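You operate a simulated robot arm through the tools that you are given. There is no shell and no other tool.

Carry out the task below with a simulated robot arm. There is one attempt and no reset: what you move stays moved.

JOB
Wipe the smear off the wrist rest and push it back against the keyboard.
Fine: keyboard off first and on again last; use the dusting pad and put it back. What is to be rubbed or washed off counts as gone when no trace of it is left.
Where things are to end (x, y in the base frame): wrist rest within 2 cm of [34, 27].

The check looks at the end state, three seconds after you hand in, the way a careful person would. Anything else that was tipped, shoved, dropped, spilled or broken makes it a failure.

ROBOT AND FRAMES
A 6-joint arm with a two-finger parallel gripper, fixed in place. Base frame: the origin is at the foot of the arm, x ahead of it, y to its left, z up; the work surface is at about z = 75. Readings come in cm, degrees, newtons and seconds.
With the tool pointing down near the work surface it reaches from about 18 to 64 cm from the base axis. Its first joint turns from -66.0 to 66.0 degrees. Payload 2.7 kg.
Tool frame: the origin (TCP) lies between the finger pads and is the grasp point; the fingertips stand 2.3 cm ahead of it; z points along the fingers, y is the line along which they close. Largest opening 9.4 cm; finger width 3.8, thickness 1; the body of the gripper, 5.4 by 9.6 cm, starts 3.9 cm behind the TCP.
Orientation is told as [roll, pitch, yaw] about the base's x, y, z axes, in that order, counted from this pose: with the fingers straight down and closing along the base's y, the tool's x points along the base's -x, its y along +y and its z along -z.

CONTROLS
- The arm moves only by the tool play_rows. Its argument "rows" is a list of rows, each a list of 7 numbers: the shift along the tool's x, y, z in units of 300 mm (1.0 is 300 mm), then the turn, a rotation vector about the tool's x, y, z in units of 45 degrees (1.0 is 45 degrees), then the gripper command, from -1 (fully open) to 1 (shut), values between in proportion. In form: [[tx, ty, tz, rx, ry, rz, jaw], ...]. A call has 1 to 20 rows; each row is the pose to reach, as a shift and turn from the pose commanded when the call began, along the tool's axes at that moment. A call with a number of a shift or a turn outside -1 to 1 is refused whole. Rows are played at 5 a second. More than 5 cm and 8.6 degrees between two rows, or a gripper value outside its range, and nothing of the call is played. Where a pose cannot be reached the arm comes as near as it can. A force on the tool above 90 N (or 10 N above the force at the start of the call, whichever is more), or a blocked arm, ends the call early, and 0.2 s more pass. Each finger travels about 4.5 cm/s and halts on what it meets, pressing with about 43 N; the grip force reading is that of the motor and also rises with nothing between the fingers. The clock runs only during rows and for 0.2 s after the last one: add rows that repeat a pose to give the fingers time. The reply holds the time, the measured pose of the TCP, the force on the tool along the base axes, the opening and the grip force, in the units named above and with some noise, with the torque about the TCP (base axes, N m) and any sound that the robot's microphone picked up.
- Cameras (640 x 400 px; columns grow to the right, rows downward): "scene" is fixed at [4.92, -41.88, 139.31]; the picture's right is [0.94, -0.35, 0.00], its down [-0.23, -0.62, -0.75] and it looks along [0.26, 0.70, -0.67] (base axes); focal length 342 px, centre (320, 200). "wrist" rides on the gripper at [8.6, 1.6, -7.4] in the tool frame; the picture's right is [-0.18, 0.98, 0.00], its down [-0.58, -0.11, -0.81] and it looks along [-0.79, -0.15, 0.59] (tool axes); focal length 243 px, centre (320, 200). There is no depth. A picture from a camera that has moved, and an enlarged one, comes with that camera's place and axes in the base frame and with its lens.
- snapshot(camera): a new picture of that camera. No time passes.
- enlarge(camera, box): a new picture of the part [left, top, right, bottom] of that camera's present view, enlarged. No time passes.
- hand_in(): hands the job in; it is judged then, once.

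Places have to be worked out from the pictures, the camera data and where the tool is seen. Open the gripper and draw the arm clear of the work before you hand the job in, unless the task says otherwise.

The tools are called after ">>>" as a command line: name --pt "numbers of a row" for each row, then --argument value for the rest, lists and objects as JSON in quotes. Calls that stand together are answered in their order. play_rows: Moves the arm, as the interface text tells. Its arguments: {"type":"object","properties":{"rows":{"type":"array","items":{"type":"array","items":{"type":"number"}}}},"required":["rows"]} The other tools are called the same way: snapshot (camera) takes a picture; enlarge (camera, box) takes an enlarged picture of a part of a camera's view; hand_in () hands the job in.

At the start:

```text
time_s: 0.0
tool_pos: [45.88, 15.54, 105.9]
ee_rot: [0.1, 0.0, 0.0]
ft_force: [0.1, -0.5, -0.4]
wrist_torque: [0.03, -0.02, 0.01]
finger_gap: 9.41
grasp_force: 0.1
```

scene: 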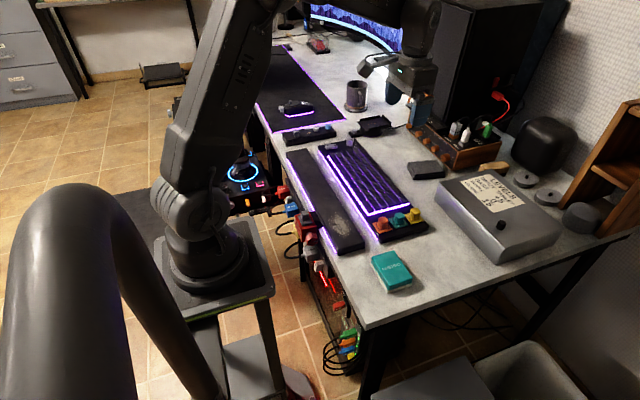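
wrist: 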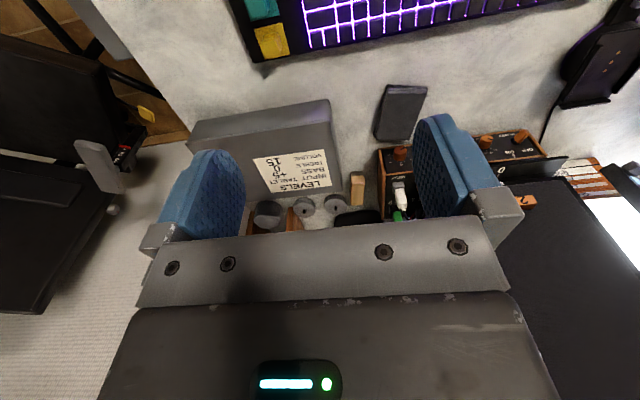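

I'll begin by looking closer at the desk, since the first pictures show the wrist rest, keyboard and several small objects but not in detail.

>>> enlarge --camera "scene" --box '[270, 110, 470, 300]'

>>> enlarge --camera "scene" --box '[380, 90, 640, 260]'

>>> enlarge --camera "wrist" --box '[180, 0, 640, 280]'

>>> enlarge --camera "scene" --box '[220, 30, 420, 180]'

>>> enlarge --camera "scene" --box '[260, 160, 420, 380]'

```text
2.11 times, centred on (370, 205) of scene
camera zoom: at [4.92, -41.88, 139.31], right [0.94, -0.35, 0.0], down [-0.23, -0.62, -0.75], along [0.26, 0.7, -0.67], focal length 720 px, centre (215, 190)
```

zoom: 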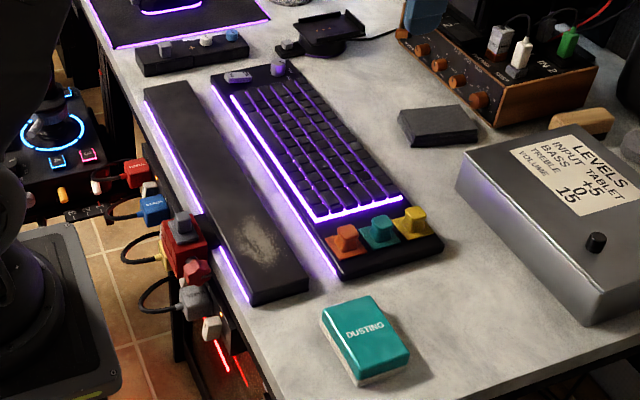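

```text
2.35 times, centred on (510, 175) of scene
camera zoom: at [4.92, -41.88, 139.31], right [0.94, -0.35, 0.0], down [-0.23, -0.62, -0.75], along [0.26, 0.7, -0.67], focal length 805 px, centre (-127, 259)
```

zoom: 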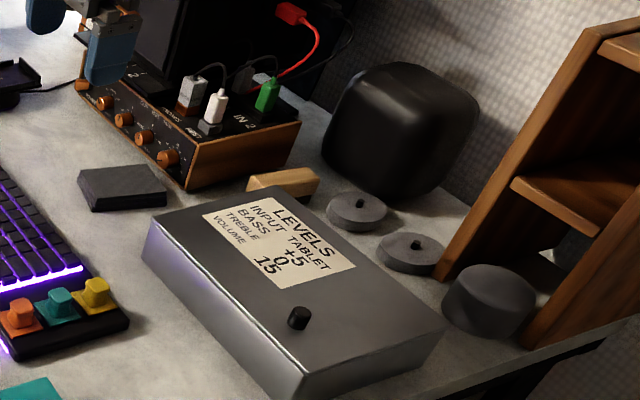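

```text
1.39 times, centred on (410, 140) of wrist
camera zoom: at [37.31, 17.08, 113.23], right [0.18, 0.98, 0.0], down [0.58, -0.11, 0.81], along [0.79, -0.15, -0.59], focal length 338 px, centre (195, 284)
```

zoom: 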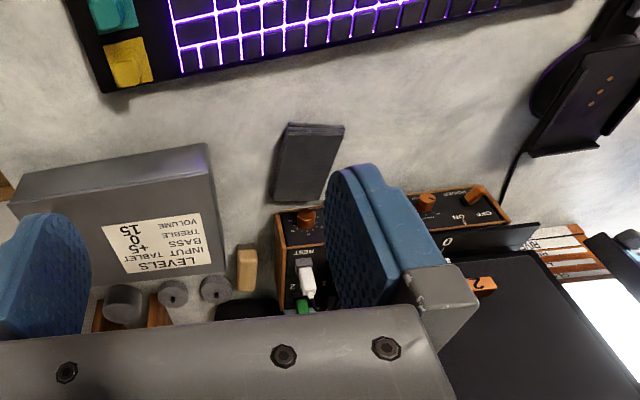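

```text
2.67 times, centred on (320, 105) of scene
camera zoom: at [4.92, -41.88, 139.31], right [0.94, -0.35, 0.0], down [-0.23, -0.62, -0.75], along [0.26, 0.7, -0.67], focal length 912 px, centre (320, 453)
```

zoom: 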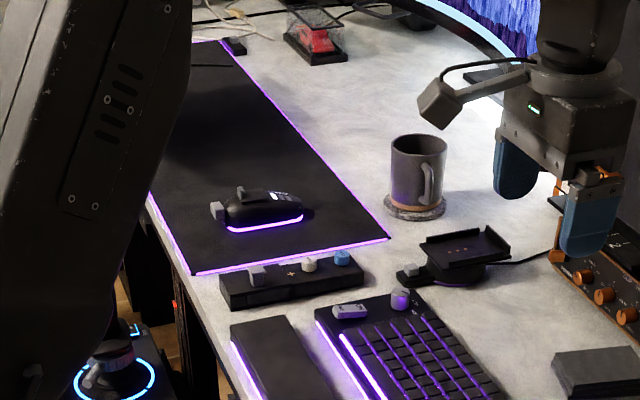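

```text
1.82 times, centred on (340, 270) of scene
camera zoom: at [4.92, -41.88, 139.31], right [0.94, -0.35, 0.0], down [-0.23, -0.62, -0.75], along [0.26, 0.7, -0.67], focal length 622 px, centre (284, 73)
```

zoom: 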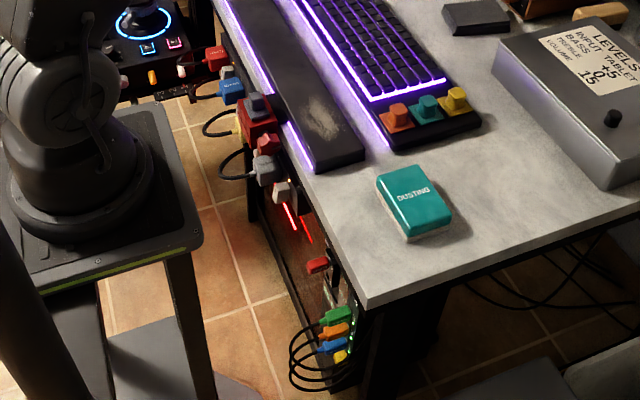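

The wrist rest lies roughly at x 27–34, y 6–49, and the keyboard's near edge is at x≈37.5, so the rest has to move about 3.4 cm in +x. I want a close look at the controls on the far-left corner of the keyboard to find its power switch, so I move the wrist camera over that end, staying high.

>>> play_rows --pt "0.05 0.12 0.02 0 0 0 -1" --pt "0.1 0.24 0.05 0 0 0 -1" --pt "0.15 0.36 0.07 0 0 0 -1" --pt "0.2 0.48 0.1 0 0 0 -1" --pt "0.25 0.6 0.12 0 0 0 -1" --pt "0.3 0.72 0.15 0 0 0 -1" --pt "0.35 0.84 0.17 0 0 0 -1" --pt "0.41 0.96 0.19 0 0 0 -1" --pt "0.41 0.96 0.19 0 0 0 -1"

>>> snapshot --camera "wrist"

>>> snapshot --camera "scene"

```text
time_s: 2.0
tool_pos: [33.58, 44.21, 100.23]
ee_rot: [0.0, 0.0, 0.1]
ft_force: [0.4, -0.2, -0.3]
wrist_torque: [-0.03, -0.01, -0.02]
finger_gap: 9.41
grasp_force: 0.0
```

```text
taken
camera wrist: at [24.91, 45.81, 107.54], right [0.18, 0.98, 0.0], down [0.58, -0.11, 0.81], along [0.79, -0.15, -0.59], focal length 243 px, centre (320, 200)
```

wrist: 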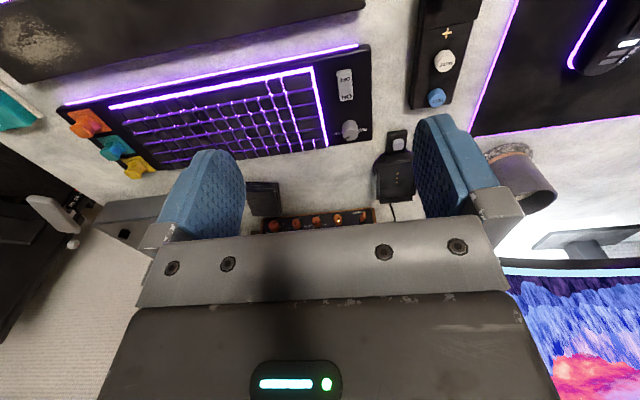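

```text
taken
```

scene: 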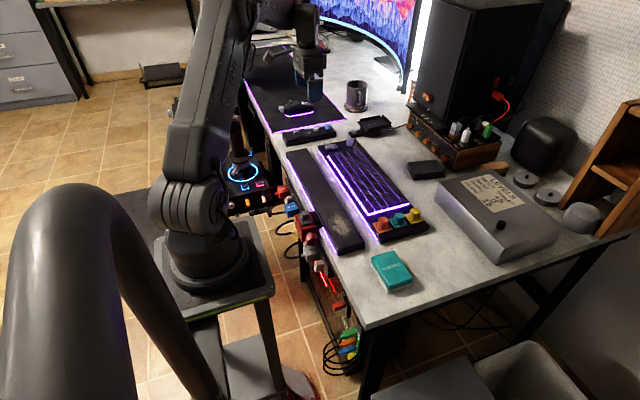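

The wrist view shows a white "ON/OFF" style switch and a round knob at the far end of the keyboard. I enlarge to read the markings.

>>> enlarge --camera "wrist" --box '[310, 50, 400, 150]'

>>> enlarge --camera "scene" --box '[310, 125, 380, 170]'

>>> enlarge --camera "wrist" --box '[0, 0, 200, 180]'

```text
4.00 times, centred on (355, 100) of wrist
camera zoom: at [24.91, 45.81, 107.54], right [0.18, 0.98, 0.0], down [0.58, -0.11, 0.81], along [0.79, -0.15, -0.59], focal length 970 px, centre (180, 600)
```

zoom: 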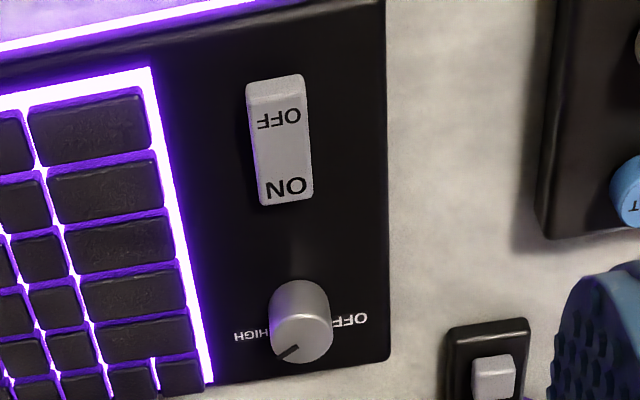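

```text
8.89 times, centred on (345, 148) of scene
camera zoom: at [4.92, -41.87, 139.31], right [0.94, -0.35, 0.0], down [-0.23, -0.62, -0.75], along [0.26, 0.7, -0.67], focal length 3040 px, centre (98, 667)
```

zoom: 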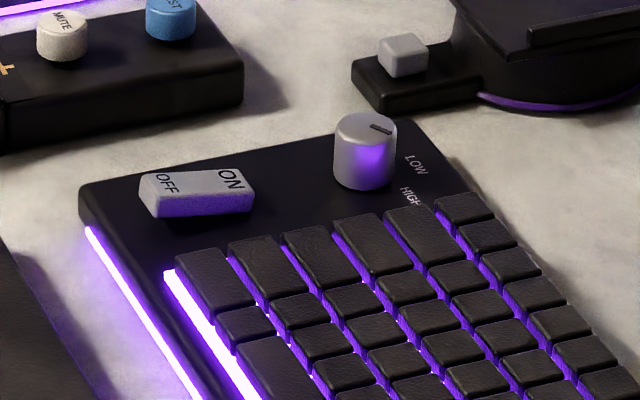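

```text
2.22 times, centred on (100, 90) of wrist
camera zoom: at [24.91, 45.81, 107.54], right [0.18, 0.98, 0.0], down [0.58, -0.11, 0.81], along [0.79, -0.15, -0.59], focal length 539 px, centre (809, 444)
```

zoom: 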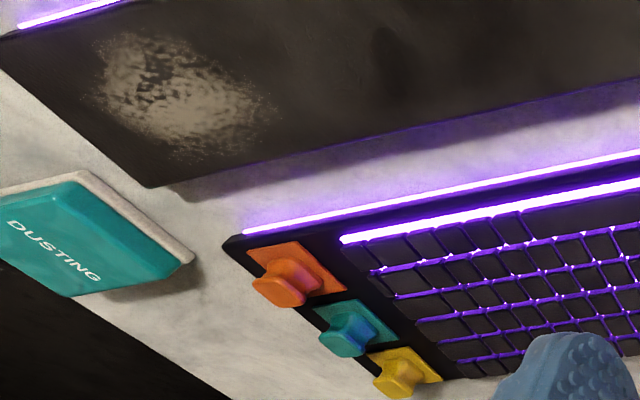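

The rocker lies along x at y≈46 with its OFF end near x≈39–40.4 (top z≈78.3) and ON near x≈42.5; the knob beside it is only the backlight dimmer. I shut the fingers and move above the OFF end, stopping a few centimetres above it.

>>> play_rows --pt "-0.04 0.015 0.1 0 0 0 0" --pt "-0.08 0.03 0.2 0 0 0 1" --pt "-0.12 0.045 0.3 0 0 0 1" --pt "-0.163 0.06 0.4 0 0 0 1" --pt "-0.163 0.06 0.48 0 0 0 1" --pt "-0.163 0.06 0.54 0 0 0 1" --pt "-0.163 0.06 0.54 0 0 0 1" --pt "-0.163 0.06 0.54 0 0 0 1"

>>> snapshot --camera "wrist"

>>> enlarge --camera "scene" --box '[300, 110, 380, 170]'

```text
time_s: 3.8
tool_pos: [38.62, 46.08, 83.85]
ee_rot: [0.1, 0.1, 0.0]
ft_force: [0.8, 0.3, 0.9]
wrist_torque: [0.0, 0.01, -0.02]
finger_gap: 0.0
grasp_force: 42.5
```

```text
taken
camera wrist: at [29.94, 47.69, 91.33], right [0.18, 0.98, 0.0], down [0.58, -0.11, 0.81], along [0.79, -0.15, -0.59], focal length 243 px, centre (320, 200)
```

wrist: 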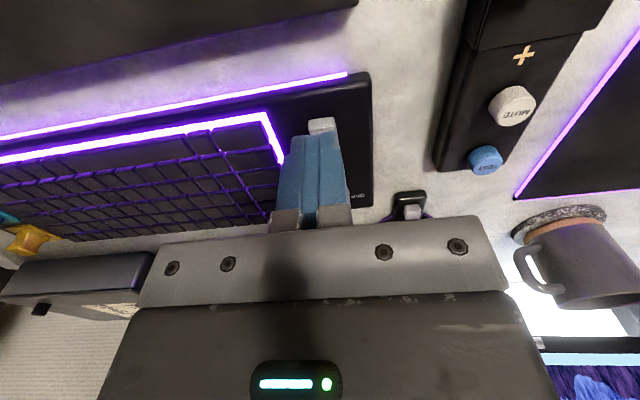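

```text
6.67 times, centred on (340, 140) of scene
camera zoom: at [4.92, -41.88, 139.31], right [0.94, -0.35, 0.0], down [-0.23, -0.62, -0.75], along [0.26, 0.7, -0.67], focal length 2280 px, centre (187, 600)
```

zoom: 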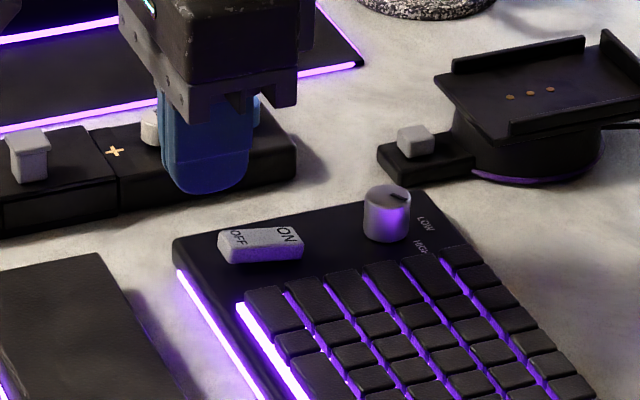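

The finger tip sits just short of the rocker's OFF end, so I shift 0.8 cm in +x and go down in small steps, watching the force.

>>> play_rows --pt "-0.027 0 0.03 0 0 0 1" --pt "-0.027 0 0.06 0 0 0 1" --pt "-0.027 0 0.09 0 0 0 1" --pt "-0.027 0 0.095 0 0 0 1" --pt "-0.027 0 0.1 0 0 0 1"

>>> enlarge --camera "scene" --box '[300, 110, 380, 170]'

```text
time_s: 5.0
tool_pos: [39.28, 46.23, 80.88]
ee_rot: [0.1, -0.1, 0.0]
ft_force: [-0.9, -0.4, -0.7]
wrist_torque: [0.02, -0.03, 0.01]
finger_gap: 0.0
grasp_force: 42.2
```

```text
6.67 times, centred on (340, 140) of scene
camera zoom: at [4.92, -41.88, 139.31], right [0.94, -0.35, 0.0], down [-0.23, -0.62, -0.75], along [0.26, 0.7, -0.67], focal length 2280 px, centre (187, 600)
```

zoom: 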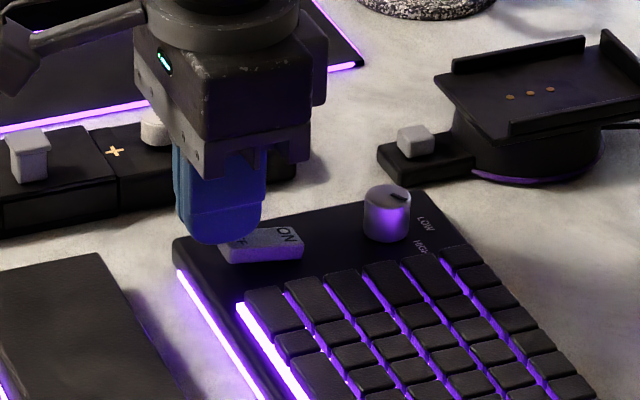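

The tip is at z≈78.6 with no contact force yet. I go down in 1 mm steps.

>>> play_rows --pt "0 0 0.004 0 0 0 1" --pt "0 0 0.008 0 0 0 1" --pt "0 0 0.012 0 0 0 1" --pt "0 0 0.016 0 0 0 1"

>>> enlarge --camera "scene" --box '[300, 110, 380, 170]'

```text
time_s: 6.0
tool_pos: [39.42, 46.19, 80.5]
ee_rot: [0.2, 0.0, 0.0]
ft_force: [0.0, 0.3, 0.1]
wrist_torque: [0.0, -0.01, -0.02]
finger_gap: 0.0
grasp_force: 42.6
```

```text
6.67 times, centred on (340, 140) of scene
camera zoom: at [4.91, -41.88, 139.31], right [0.94, -0.35, 0.0], down [-0.23, -0.62, -0.75], along [0.26, 0.7, -0.67], focal length 2280 px, centre (187, 600)
```

zoom: 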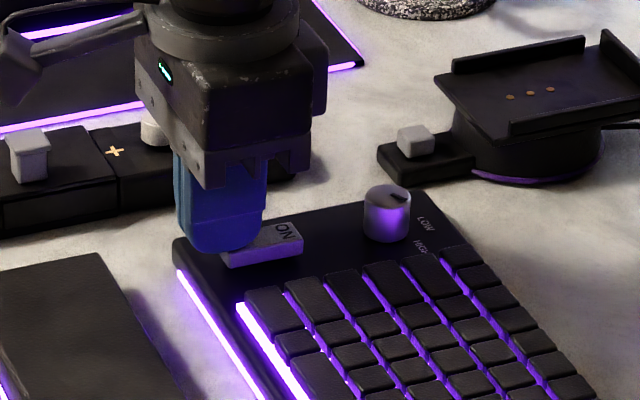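

No contact yet with the tip at about z 78.2; I continue down in 1 mm steps.

>>> play_rows --pt "0 0 0.003 0 0 0 1" --pt "0 0 0.006 0 0 0 1" --pt "0 0 0.009 0 0 0 1" --pt "0 0 0.012 0 0 0 1"

>>> enlarge --camera "scene" --box '[300, 110, 380, 170]'

```text
time_s: 7.0
tool_pos: [39.34, 46.11, 80.46]
ee_rot: [0.3, -0.2, 0.1]
ft_force: [-11.4, -10.8, 29.5]
wrist_torque: [-0.25, -0.29, -0.24]
finger_gap: 0.01
grasp_force: 42.4
```

```text
6.67 times, centred on (340, 140) of scene
camera zoom: at [4.85, -41.94, 139.29], right [0.94, -0.35, 0.0], down [-0.23, -0.62, -0.75], along [0.26, 0.7, -0.67], focal length 2280 px, centre (187, 600)
```

zoom: 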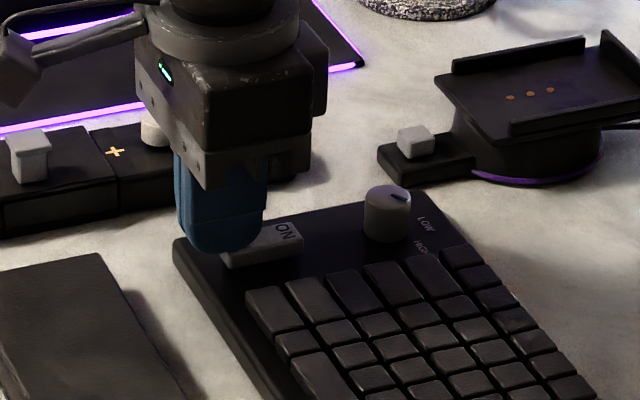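

The keyboard lights went out, so the switch is at OFF. I lift straight up off it.

>>> play_rows --pt "0 0 -0.012 0 0 0 1" --pt "0 0 -0.05 0 0 0 1" --pt "0 0 -0.15 0 0 0 1" --pt "0 0 -0.3 0 0 0 1" --pt "0 0 -0.45 0 0 0 1" --pt "0 0 -0.6 0 0 0 1" --pt "0 0 -0.6 0 0 0 1"

>>> snapshot --camera "wrist"

>>> snapshot --camera "scene"

>>> enlarge --camera "scene" --box '[310, 125, 380, 170]'

```text
time_s: 8.6
tool_pos: [39.26, 46.05, 98.03]
ee_rot: [-0.1, 0.0, 0.0]
ft_force: [0.7, 0.4, -0.4]
wrist_torque: [-0.01, 0.01, -0.03]
finger_gap: 0.0
grasp_force: 41.8
```

```text
taken
camera wrist: at [30.63, 47.69, 105.48], right [0.18, 0.98, 0.0], down [0.58, -0.11, 0.81], along [0.79, -0.15, -0.59], focal length 243 px, centre (320, 200)
```

wrist: 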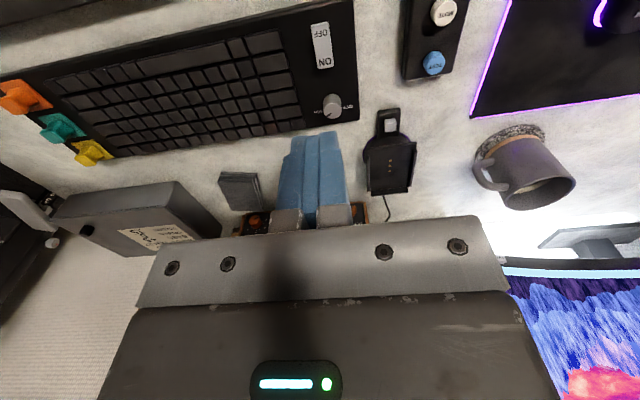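

```text
taken
```

scene: 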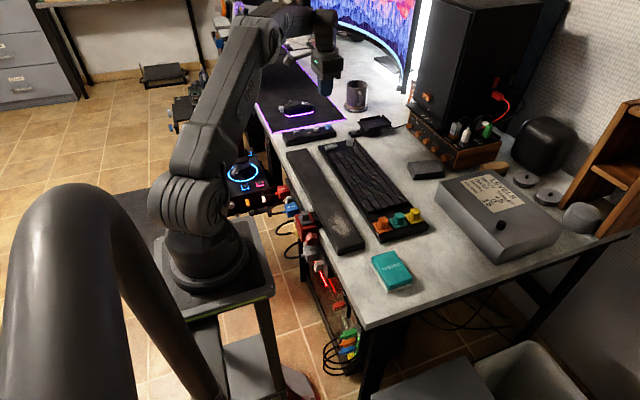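

```text
8.89 times, centred on (345, 148) of scene
camera zoom: at [4.92, -41.88, 139.31], right [0.94, -0.35, 0.0], down [-0.23, -0.62, -0.75], along [0.26, 0.7, -0.67], focal length 3040 px, centre (98, 667)
```

zoom: 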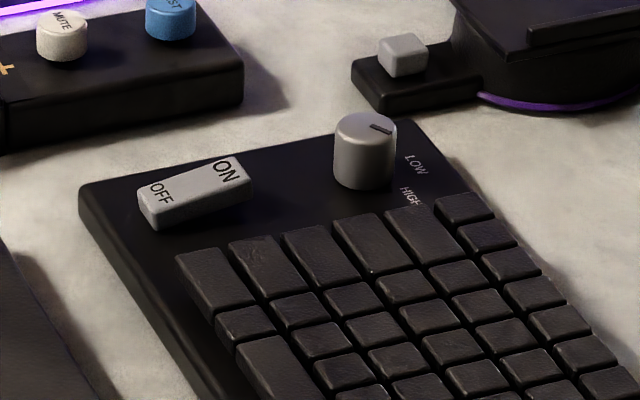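

The rocker is flipped to OFF and the keyboard didn't move. Next I swing over toward the dusting pad, passing over the wrist rest, with a look at the robot-side edge of the rest on the way.

>>> play_rows --pt "0.06 -0.12 0 0 0 0 1" --pt "0.12 -0.24 0 0 0 0 1" --pt "0.18 -0.36 0 0 0 0 1" --pt "0.24 -0.48 0 0 0 0 0" --pt "0.3 -0.6 0 0 0 0 -1" --pt "0.36 -0.72 0 0 0 0 -1" --pt "0.42 -0.82 0 0 0 0 -1" --pt "0.42 -0.82 0 0 0 0 -1"

>>> snapshot --camera "wrist"

>>> enlarge --camera "wrist" --box '[120, 0, 440, 200]'

```text
time_s: 10.4
tool_pos: [26.79, 21.41, 98.11]
ee_rot: [0.1, 0.0, 0.0]
ft_force: [-0.1, -0.5, 0.2]
wrist_torque: [0.04, -0.03, 0.0]
finger_gap: 9.43
grasp_force: 0.1
```

```text
taken
camera wrist: at [18.1, 23.09, 105.52], right [0.18, 0.98, 0.0], down [0.58, -0.11, 0.81], along [0.79, -0.15, -0.59], focal length 243 px, centre (320, 200)
```

wrist: 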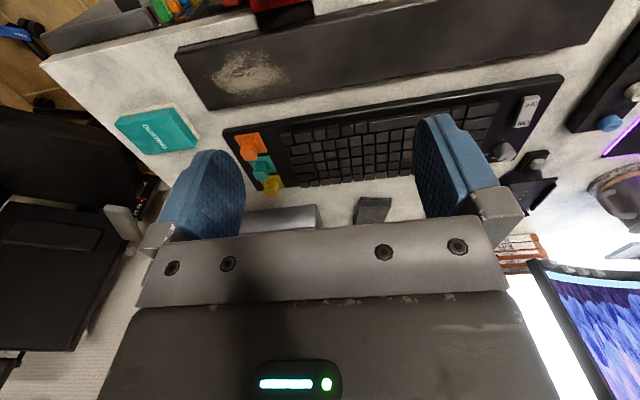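

```text
2.00 times, centred on (280, 100) of wrist
camera zoom: at [18.1, 23.09, 105.52], right [0.18, 0.98, 0.0], down [0.58, -0.11, 0.81], along [0.79, -0.15, -0.59], focal length 485 px, centre (400, 400)
```

zoom: 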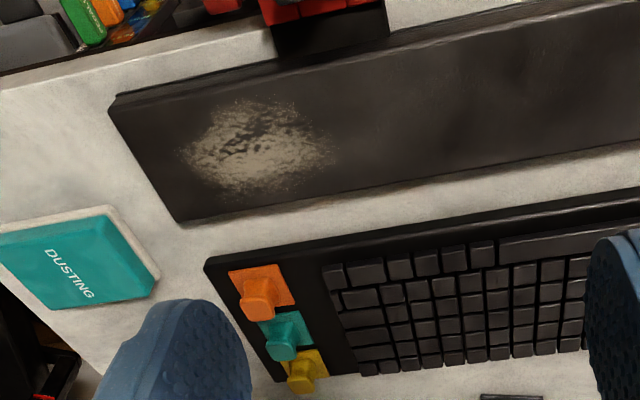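

A red/black object sits at the desk edge right beside the rest, around y≈15–18. I check its height, since I will be pushing from that side later.

>>> enlarge --camera "scene" --box '[270, 180, 350, 280]'

>>> enlarge --camera "wrist" --box '[130, 0, 330, 60]'

```text
4.00 times, centred on (310, 230) of scene
camera zoom: at [4.91, -41.88, 139.31], right [0.94, -0.35, 0.0], down [-0.23, -0.62, -0.75], along [0.26, 0.7, -0.67], focal length 1368 px, centre (360, 80)
```

zoom: 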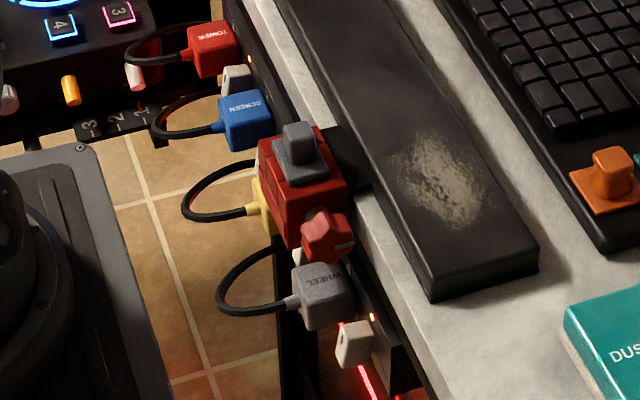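

```text
3.20 times, centred on (230, 30) of wrist
camera zoom: at [18.1, 23.09, 105.52], right [0.18, 0.98, 0.0], down [0.58, -0.11, 0.81], along [0.79, -0.15, -0.59], focal length 776 px, centre (608, 744)
```

zoom: 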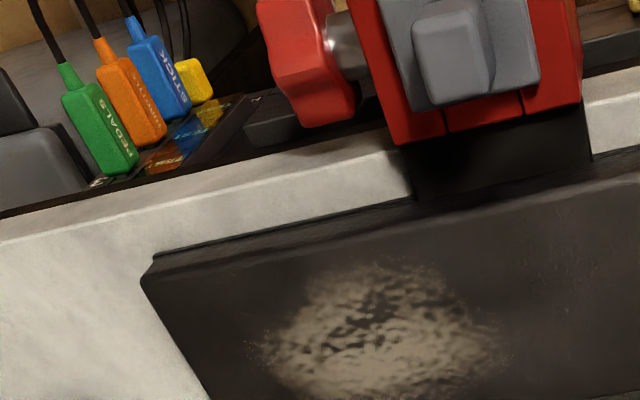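

The clamp's button tops out at about z 78.6 at (23, 18), so I'll keep away from it. Now I move over to the dusting pad near (35.7, −4) for a closer look before grasping.

>>> play_rows --pt "-0.025 -0.12 0 0 0 0 -1" --pt "-0.05 -0.24 0.02 0 0 0 -1" --pt "-0.075 -0.36 0.05 0 0 0 -1" --pt "-0.1 -0.48 0.08 0 0 0 -1" --pt "-0.125 -0.6 0.12 0 0 0 -1" --pt "-0.15 -0.72 0.16 0 0 0 -1" --pt "-0.173 -0.847 0.2 0 0 0 -1" --pt "-0.173 -0.847 0.2 0 0 0 -1"

>>> snapshot --camera "wrist"

>>> enlarge --camera "scene" --box '[350, 220, 450, 310]'

```text
time_s: 12.2
tool_pos: [31.88, -3.94, 91.86]
ee_rot: [0.1, 0.0, 0.0]
ft_force: [0.1, 0.9, 0.3]
wrist_torque: [-0.02, -0.02, 0.02]
finger_gap: 9.4
grasp_force: 0.0
```

```text
taken
camera wrist: at [23.28, -2.36, 99.35], right [0.18, 0.98, 0.0], down [0.58, -0.11, 0.81], along [0.79, -0.15, -0.59], focal length 243 px, centre (320, 200)
```

wrist: 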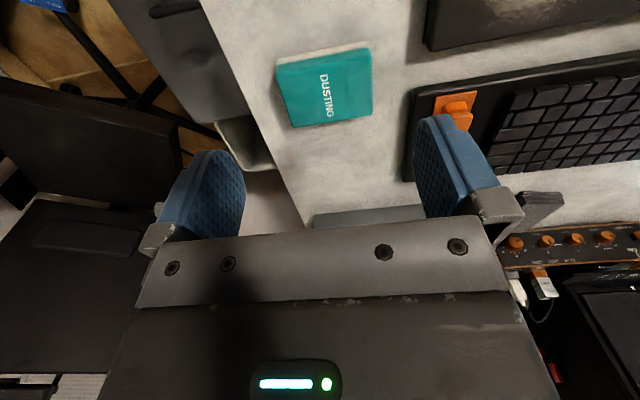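

```text
4.44 times, centred on (400, 265) of scene
camera zoom: at [4.91, -41.88, 139.31], right [0.94, -0.35, 0.0], down [-0.23, -0.62, -0.75], along [0.26, 0.7, -0.67], focal length 1520 px, centre (-36, -89)
```

zoom: 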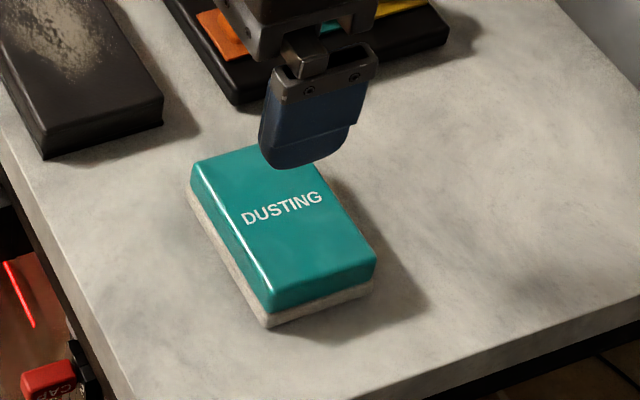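

>>> enlarge --camera "wrist" --box '[260, 30, 390, 140]'

```text
3.64 times, centred on (325, 85) of wrist
camera zoom: at [23.28, -2.36, 99.35], right [0.18, 0.98, 0.0], down [0.58, -0.11, 0.81], along [0.79, -0.15, -0.59], focal length 882 px, centre (302, 618)
```

zoom: 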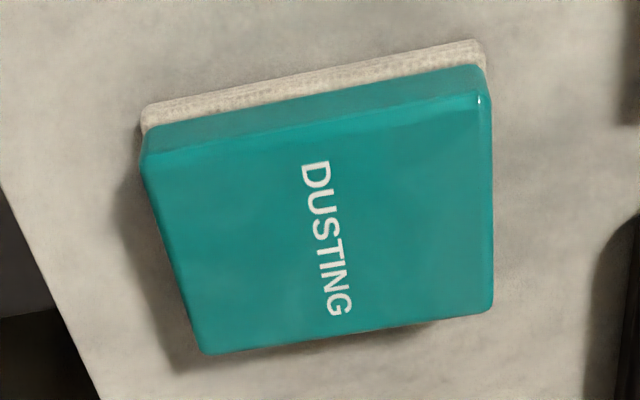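

The pad's footprint comes out as x≈33–39, y≈−8.1 to 0, top z≈77.8, lined up with the axes. I'll grip it along y; first I hover above it centred at (36.0, −4.03) to check clearance.

>>> play_rows --pt "-0.05 -0.003 0.08 0 0 0 -1" --pt "-0.1 -0.003 0.18 0 0 0 -1" --pt "-0.1373 -0.003 0.28 0 0 0 -1" --pt "-0.1373 -0.003 0.345 0 0 0 -1" --pt "-0.1373 -0.003 0.345 0 0 0 -1"

>>> snapshot --camera "wrist"

>>> enlarge --camera "scene" --box '[350, 210, 450, 310]'

```text
time_s: 13.4
tool_pos: [36.07, -4.1, 81.6]
ee_rot: [0.1, -0.1, -0.1]
ft_force: [-0.7, -1.0, 0.0]
wrist_torque: [0.0, 0.04, -0.01]
finger_gap: 9.4
grasp_force: 0.0
```

```text
taken
camera wrist: at [27.34, -2.4, 89.04], right [0.18, 0.98, 0.0], down [0.58, -0.11, 0.81], along [0.79, -0.15, -0.59], focal length 243 px, centre (320, 200)
```

wrist: 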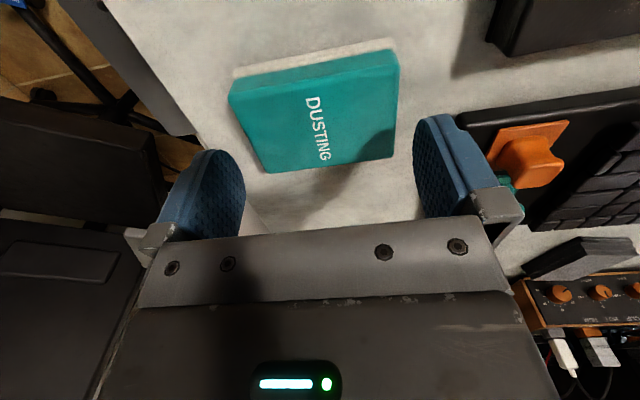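

```text
4.00 times, centred on (400, 260) of scene
camera zoom: at [4.92, -41.88, 139.31], right [0.94, -0.35, 0.0], down [-0.23, -0.62, -0.75], along [0.26, 0.7, -0.67], focal length 1368 px, centre (0, -40)
```

zoom: 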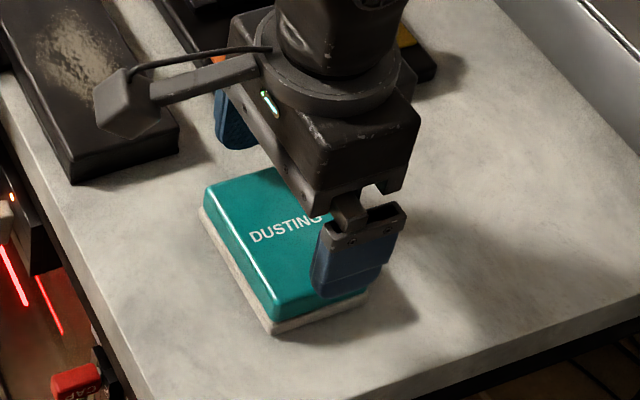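

Clearance on both sides of the pad looks good (about 0.6 cm each). I lower to put the tips about 0.8 cm above the desk, so they hold the teal body and not the felt.

>>> play_rows --pt "0.004 0.004 0.04 0 0 0 -1" --pt "0.004 0.004 0.08 0 0 0 -1" --pt "0.004 0.004 0.115 0 0 0 -1" --pt "0.004 0.004 0.115 0 0 0 -1"

>>> snapshot --camera "wrist"

>>> enlarge --camera "scene" --box '[350, 210, 450, 310]'

```text
time_s: 14.4
tool_pos: [36.06, -3.9, 78.21]
ee_rot: [0.0, 0.1, 0.0]
ft_force: [0.1, 0.5, -0.7]
wrist_torque: [-0.02, -0.01, -0.01]
finger_gap: 9.41
grasp_force: 0.0
```

```text
taken
camera wrist: at [27.28, -2.3, 85.63], right [0.18, 0.98, 0.0], down [0.58, -0.11, 0.81], along [0.79, -0.15, -0.59], focal length 243 px, centre (320, 200)
```

wrist: 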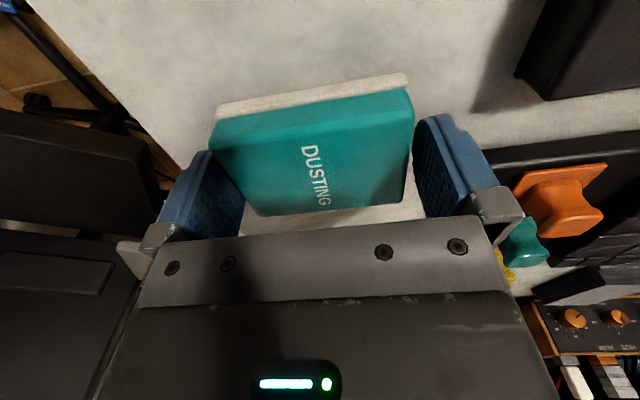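

```text
4.00 times, centred on (400, 260) of scene
camera zoom: at [4.92, -41.88, 139.31], right [0.94, -0.35, 0.0], down [-0.23, -0.62, -0.75], along [0.26, 0.7, -0.67], focal length 1368 px, centre (0, -40)
```

zoom: 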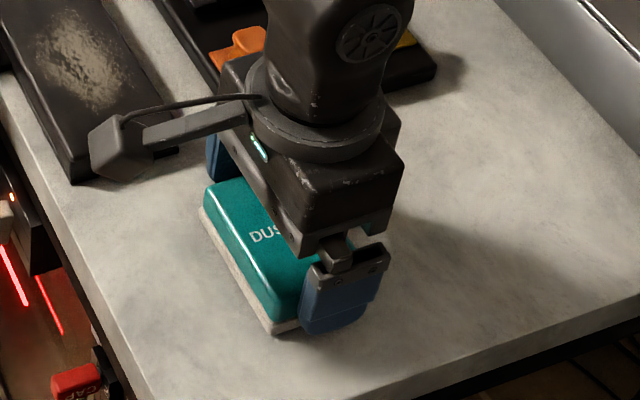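

Both fingers straddle the pad with the felt below the tips. I close on it.

>>> play_rows --pt "0 0 0 0 0 0 1" --pt "0 0 0 0 0 0 1" --pt "0 0 0 0 0 0 1" --pt "0 0 0 0 0 0 1"

>>> snapshot --camera "wrist"

```text
time_s: 15.4
tool_pos: [35.96, -3.82, 78.21]
ee_rot: [0.1, -0.1, -0.1]
ft_force: [0.1, -0.2, -0.2]
wrist_torque: [-0.01, -0.02, -0.01]
finger_gap: 8.7
grasp_force: 42.7
```

```text
taken
camera wrist: at [27.27, -2.29, 85.65], right [0.18, 0.98, 0.0], down [0.58, -0.11, 0.81], along [0.79, -0.15, -0.59], focal length 243 px, centre (320, 200)
```

wrist: 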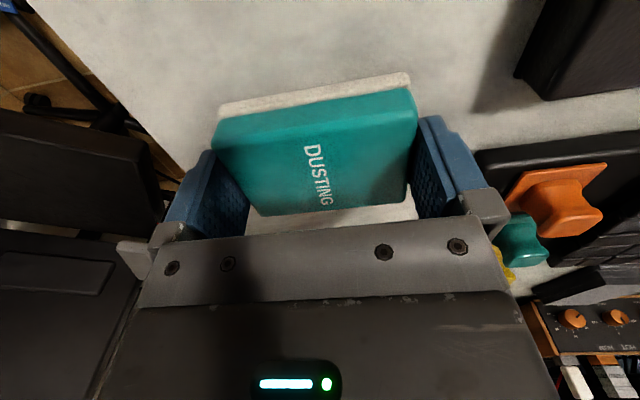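

The fingers stopped at 8.7 cm with full grip force, so the pad is held. I lift it a few centimetres and check.

>>> play_rows --pt "0 0 -0.03 0 0 0 1" --pt "0 0 -0.08 0 0 0 1" --pt "0 0 -0.14 0 0 0 1" --pt "0 0 -0.2 0 0 0 1" --pt "0 0 -0.2 0 0 0 1"

>>> snapshot --camera "wrist"

>>> enlarge --camera "scene" --box '[340, 180, 450, 300]'

```text
time_s: 16.6
tool_pos: [35.97, -3.9, 84.33]
ee_rot: [0.0, 0.0, -0.1]
ft_force: [-0.8, 0.2, 0.4]
wrist_torque: [0.01, 0.02, 0.0]
finger_gap: 8.73
grasp_force: 43.2
```

```text
taken
camera wrist: at [27.31, -2.27, 91.73], right [0.18, 0.98, 0.0], down [0.58, -0.11, 0.81], along [0.79, -0.15, -0.59], focal length 243 px, centre (320, 200)
```

wrist: 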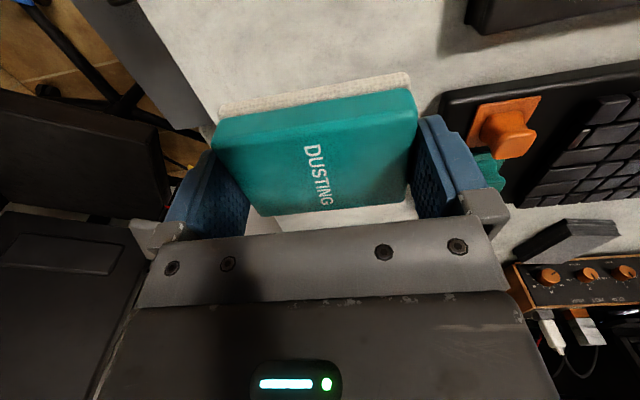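

```text
3.33 times, centred on (395, 240) of scene
camera zoom: at [4.92, -41.88, 139.31], right [0.94, -0.35, 0.0], down [-0.23, -0.62, -0.75], along [0.26, 0.7, -0.67], focal length 1140 px, centre (70, 67)
```

zoom: 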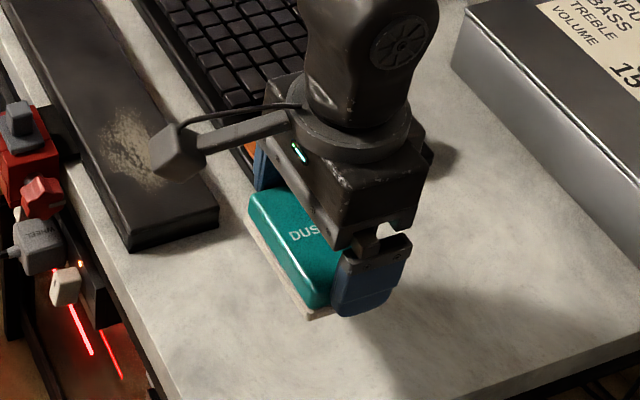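

The pad is held level and clear of the desk, its felt about 3.2 cm below the TCP. I carry it over the smear near (30.7, 12.5), keeping high.

>>> play_rows --pt "0.02 0.07 -0.09 0 0 0 1" --pt "0.06 0.19 -0.09 0 0 0 1" --pt "0.1 0.31 -0.09 0 0 0 1" --pt "0.14 0.43 -0.09 0 0 0 1" --pt "0.177 0.547 -0.09 0 0 0 1" --pt "0.177 0.547 -0.06 0 0 0 1" --pt "0.177 0.547 0 0 0 0 1" --pt "0.177 0.547 0.04 0 0 0 1" --pt "0.177 0.547 0.04 0 0 0 1"

>>> snapshot --camera "wrist"

>>> enlarge --camera "scene" --box '[270, 160, 400, 280]'

```text
time_s: 18.6
tool_pos: [30.63, 12.56, 83.03]
ee_rot: [0.2, 0.0, 0.0]
ft_force: [0.4, -0.2, -0.6]
wrist_torque: [0.0, -0.01, -0.02]
finger_gap: 8.69
grasp_force: 43.1
```

```text
taken
camera wrist: at [21.97, 14.14, 90.46], right [0.18, 0.98, 0.0], down [0.58, -0.11, 0.81], along [0.79, -0.15, -0.59], focal length 243 px, centre (320, 200)
```

wrist: 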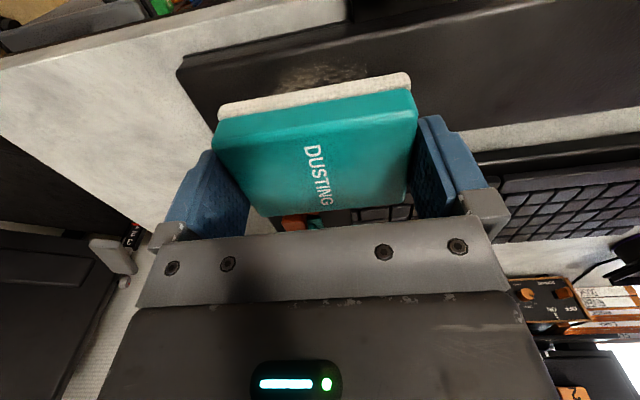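

```text
3.33 times, centred on (335, 220) of scene
camera zoom: at [4.92, -41.88, 139.31], right [0.94, -0.35, 0.0], down [-0.23, -0.62, -0.75], along [0.26, 0.7, -0.67], focal length 1140 px, centre (270, 133)
```

zoom: 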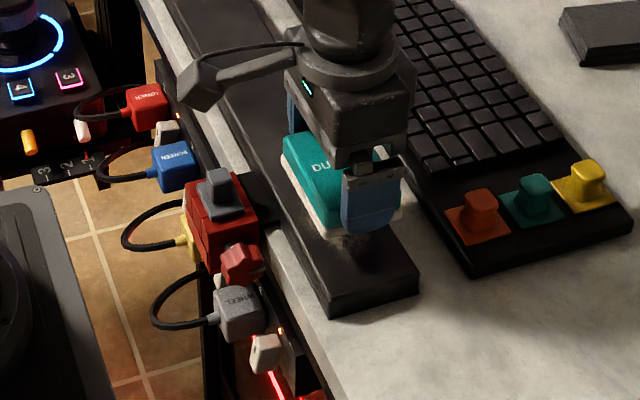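

The pad hovers over the smear, and a bit of it is visible on the −x side. I lower until the felt meets the rest, watching the force.

>>> play_rows --pt "0 0 0.03 0 0 0 1" --pt "0 0 0.06 0 0 0 1" --pt "0 0 0.08 0 0 0 1" --pt "0 0 0.085 0 0 0 1" --pt "0 0 0.09 0 0 0 1" --pt "0 0 0.09 0 0 0 1"

```text
time_s: 20.0
tool_pos: [30.56, 12.6, 80.44]
ee_rot: [0.1, -0.1, 0.0]
ft_force: [-8.0, 0.7, 38.5]
wrist_torque: [0.0, 0.4, 0.0]
finger_gap: 8.71
grasp_force: 43.1
```

The felt is already pressing at 38 N, which is more than I want; I back off about 0.8 mm.

>>> play_rows --pt "0 0 -0.0025 0 0 0 1" --pt "0 0 -0.0025 0 0 0 1"

```text
time_s: 20.6
tool_pos: [30.62, 12.54, 80.41]
ee_rot: [0.0, 0.0, -0.1]
ft_force: [-2.4, 0.2, 27.9]
wrist_torque: [-0.01, 0.13, 0.0]
finger_gap: 8.71
grasp_force: 42.7
```

Still 28 N, so I ease up a little more and then rub back and forth along y over the smear in short strokes.

>>> play_rows --pt "0 0 -0.0033 0 0 0 1" --pt "0 0.04 -0.0033 0 0 0 1" --pt "0 0.08 -0.0033 0 0 0 1" --pt "0 0.12 -0.0033 0 0 0 1" --pt "0 0.08 -0.0033 0 0 0 1" --pt "0 0.04 -0.0033 0 0 0 1" --pt "0 0 -0.0033 0 0 0 1" --pt "0 -0.04 -0.0033 0 0 0 1" --pt "0 -0.08 -0.0033 0 0 0 1" --pt "0 -0.11 -0.0033 0 0 0 1" --pt "0 -0.08 -0.0033 0 0 0 1" --pt "0 -0.04 -0.0033 0 0 0 1" --pt "0 0 -0.0033 0 0 0 1"

>>> snapshot --camera "wrist"

>>> enlarge --camera "scene" --box '[270, 160, 400, 280]'

```text
time_s: 23.4
tool_pos: [30.62, 12.56, 80.48]
ee_rot: [0.0, -0.1, 0.0]
ft_force: [-0.4, -1.5, 0.3]
wrist_torque: [0.01, 0.01, 0.01]
finger_gap: 8.74
grasp_force: 43.3
```

```text
taken
camera wrist: at [21.94, 14.16, 87.92], right [0.18, 0.98, 0.0], down [0.58, -0.11, 0.81], along [0.79, -0.15, -0.59], focal length 243 px, centre (320, 200)
```

wrist: 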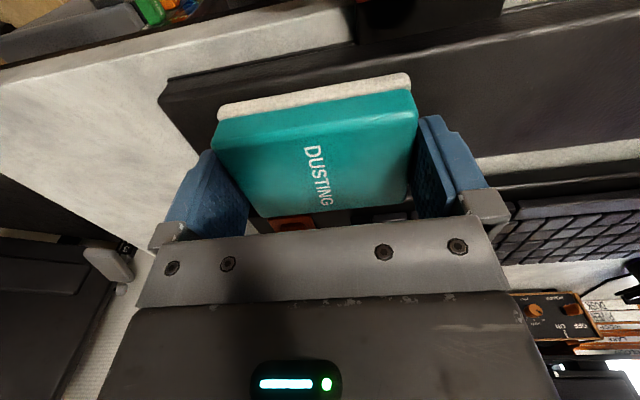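

```text
3.33 times, centred on (335, 220) of scene
camera zoom: at [4.91, -41.88, 139.31], right [0.94, -0.35, 0.0], down [-0.23, -0.62, -0.75], along [0.26, 0.7, -0.67], focal length 1140 px, centre (270, 133)
```

zoom: 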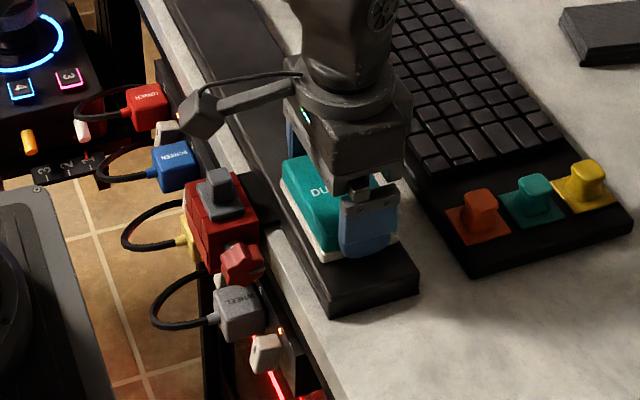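

Contact became too light. I press slightly lower and repeat the strokes, adding small x offsets to cover the full smear.

>>> play_rows --pt "0 0 0.0022 0 0 0 1" --pt "0 0 0.0022 0 0 0 1"

```text
time_s: 24.0
tool_pos: [30.58, 12.57, 80.46]
ee_rot: [0.0, 0.0, 0.1]
ft_force: [-2.6, -0.5, 11.8]
wrist_torque: [-0.01, -0.01, -0.02]
finger_gap: 8.73
grasp_force: 42.7
```

About 12 N, which is a good wiping pressure. Now the strokes: along y at three x offsets.

>>> play_rows --pt "0 0.04 0 0 0 0 1" --pt "0 0.08 0 0 0 0 1" --pt "0 0.13 0 0 0 0 1" --pt "0 0.08 0 0 0 0 1" --pt "0 0.04 0 0 0 0 1" --pt "0 0 0 0 0 0 1" --pt "0 -0.04 0 0 0 0 1" --pt "0 -0.08 0 0 0 0 1" --pt "0 -0.12 0 0 0 0 1" --pt "-0.02 -0.12 0 0 0 0 1" --pt "-0.02 -0.08 0 0 0 0 1" --pt "-0.02 -0.04 0 0 0 0 1" --pt "-0.02 0 0 0 0 0 1" --pt "-0.02 0.04 0 0 0 0 1" --pt "-0.02 0.08 0 0 0 0 1" --pt "-0.02 0.13 0 0 0 0 1" --pt "0.005 0.13 0 0 0 0 1" --pt "0.005 0.08 0 0 0 0 1" --pt "0.005 0.04 0 0 0 0 1" --pt "0.005 0 0 0 0 0 1"

>>> play_rows --pt "0 -0.04 0 0 0 0 1" --pt "0 -0.08 0 0 0 0 1" --pt "0 -0.12 0 0 0 0 1" --pt "0 -0.12 -0.05 0 0 0 1" --pt "-0.02 -0.18 -0.12 0 0 0 1" --pt "-0.04 -0.3 -0.15 0 0 0 1" --pt "-0.04 -0.4 -0.15 0 0 0 1" --pt "-0.04 -0.45 -0.15 0 0 0 1" --pt "-0.04 -0.45 -0.15 0 0 0 1"

>>> enlarge --camera "scene" --box '[270, 160, 400, 280]'

>>> snapshot --camera "wrist"

```text
time_s: 28.2
tool_pos: [30.48, 12.56, 80.53]
ee_rot: [0.2, 0.1, 0.1]
ft_force: [0.9, 0.3, 0.6]
wrist_torque: [-0.01, -0.02, 0.01]
finger_gap: 8.73
grasp_force: 42.6
```

```text
time_s: 30.2
tool_pos: [31.58, -0.98, 84.91]
ee_rot: [0.1, 0.0, 0.0]
ft_force: [0.1, 0.3, -0.5]
wrist_torque: [0.01, 0.0, 0.0]
finger_gap: 8.71
grasp_force: 42.9
```

```text
3.33 times, centred on (335, 220) of scene
camera zoom: at [4.92, -41.88, 139.31], right [0.94, -0.35, 0.0], down [-0.23, -0.62, -0.75], along [0.26, 0.7, -0.67], focal length 1140 px, centre (270, 133)
```

zoom: 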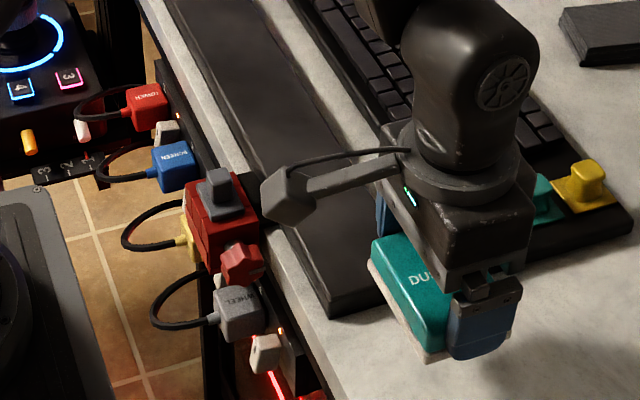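

```text
taken
camera wrist: at [23.0, 0.61, 92.38], right [0.18, 0.98, 0.0], down [0.58, -0.11, 0.81], along [0.79, -0.15, -0.59], focal length 243 px, centre (320, 200)
```

wrist: 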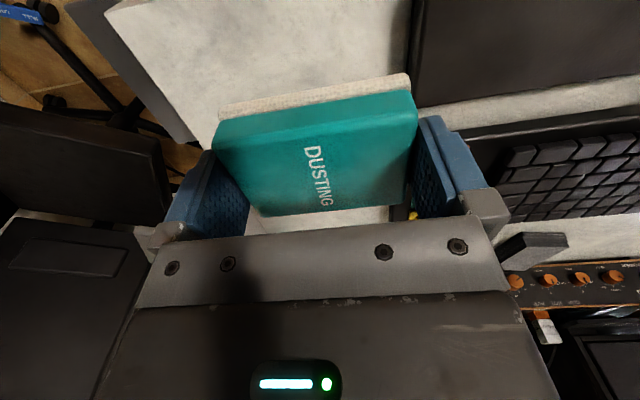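

The smear is largely gone in this view. I enlarge to look for any remaining traces before putting the pad down.

>>> enlarge --camera "scene" --box '[310, 190, 380, 260]'

>>> enlarge --camera "wrist" --box '[400, 0, 640, 120]'

```text
5.71 times, centred on (345, 225) of scene
camera zoom: at [4.92, -41.88, 139.31], right [0.94, -0.35, 0.0], down [-0.23, -0.62, -0.75], along [0.26, 0.7, -0.67], focal length 1954 px, centre (177, 57)
```

zoom: 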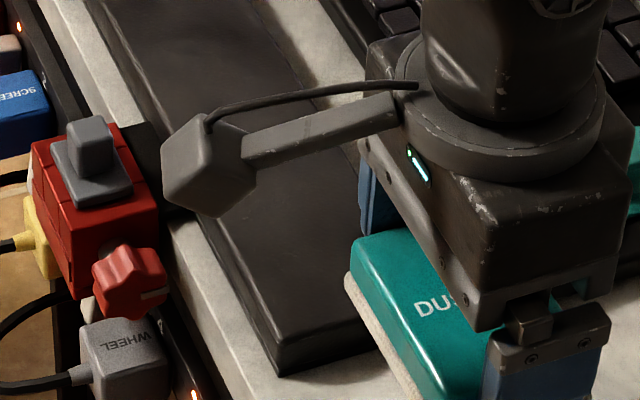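

```text
2.67 times, centred on (520, 60) of wrist
camera zoom: at [23.0, 0.61, 92.38], right [0.18, 0.98, 0.0], down [0.58, -0.11, 0.81], along [0.79, -0.15, -0.59], focal length 647 px, centre (-213, 573)
```

zoom: 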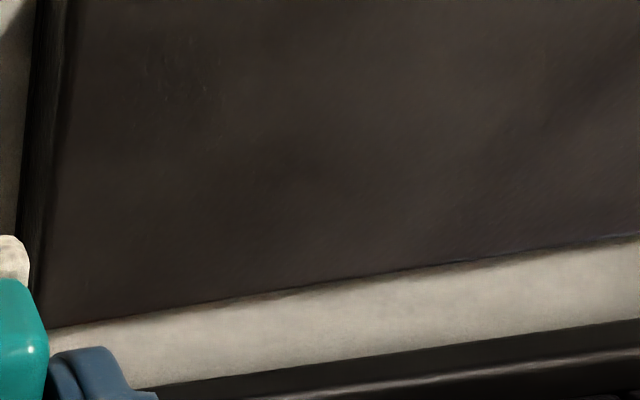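

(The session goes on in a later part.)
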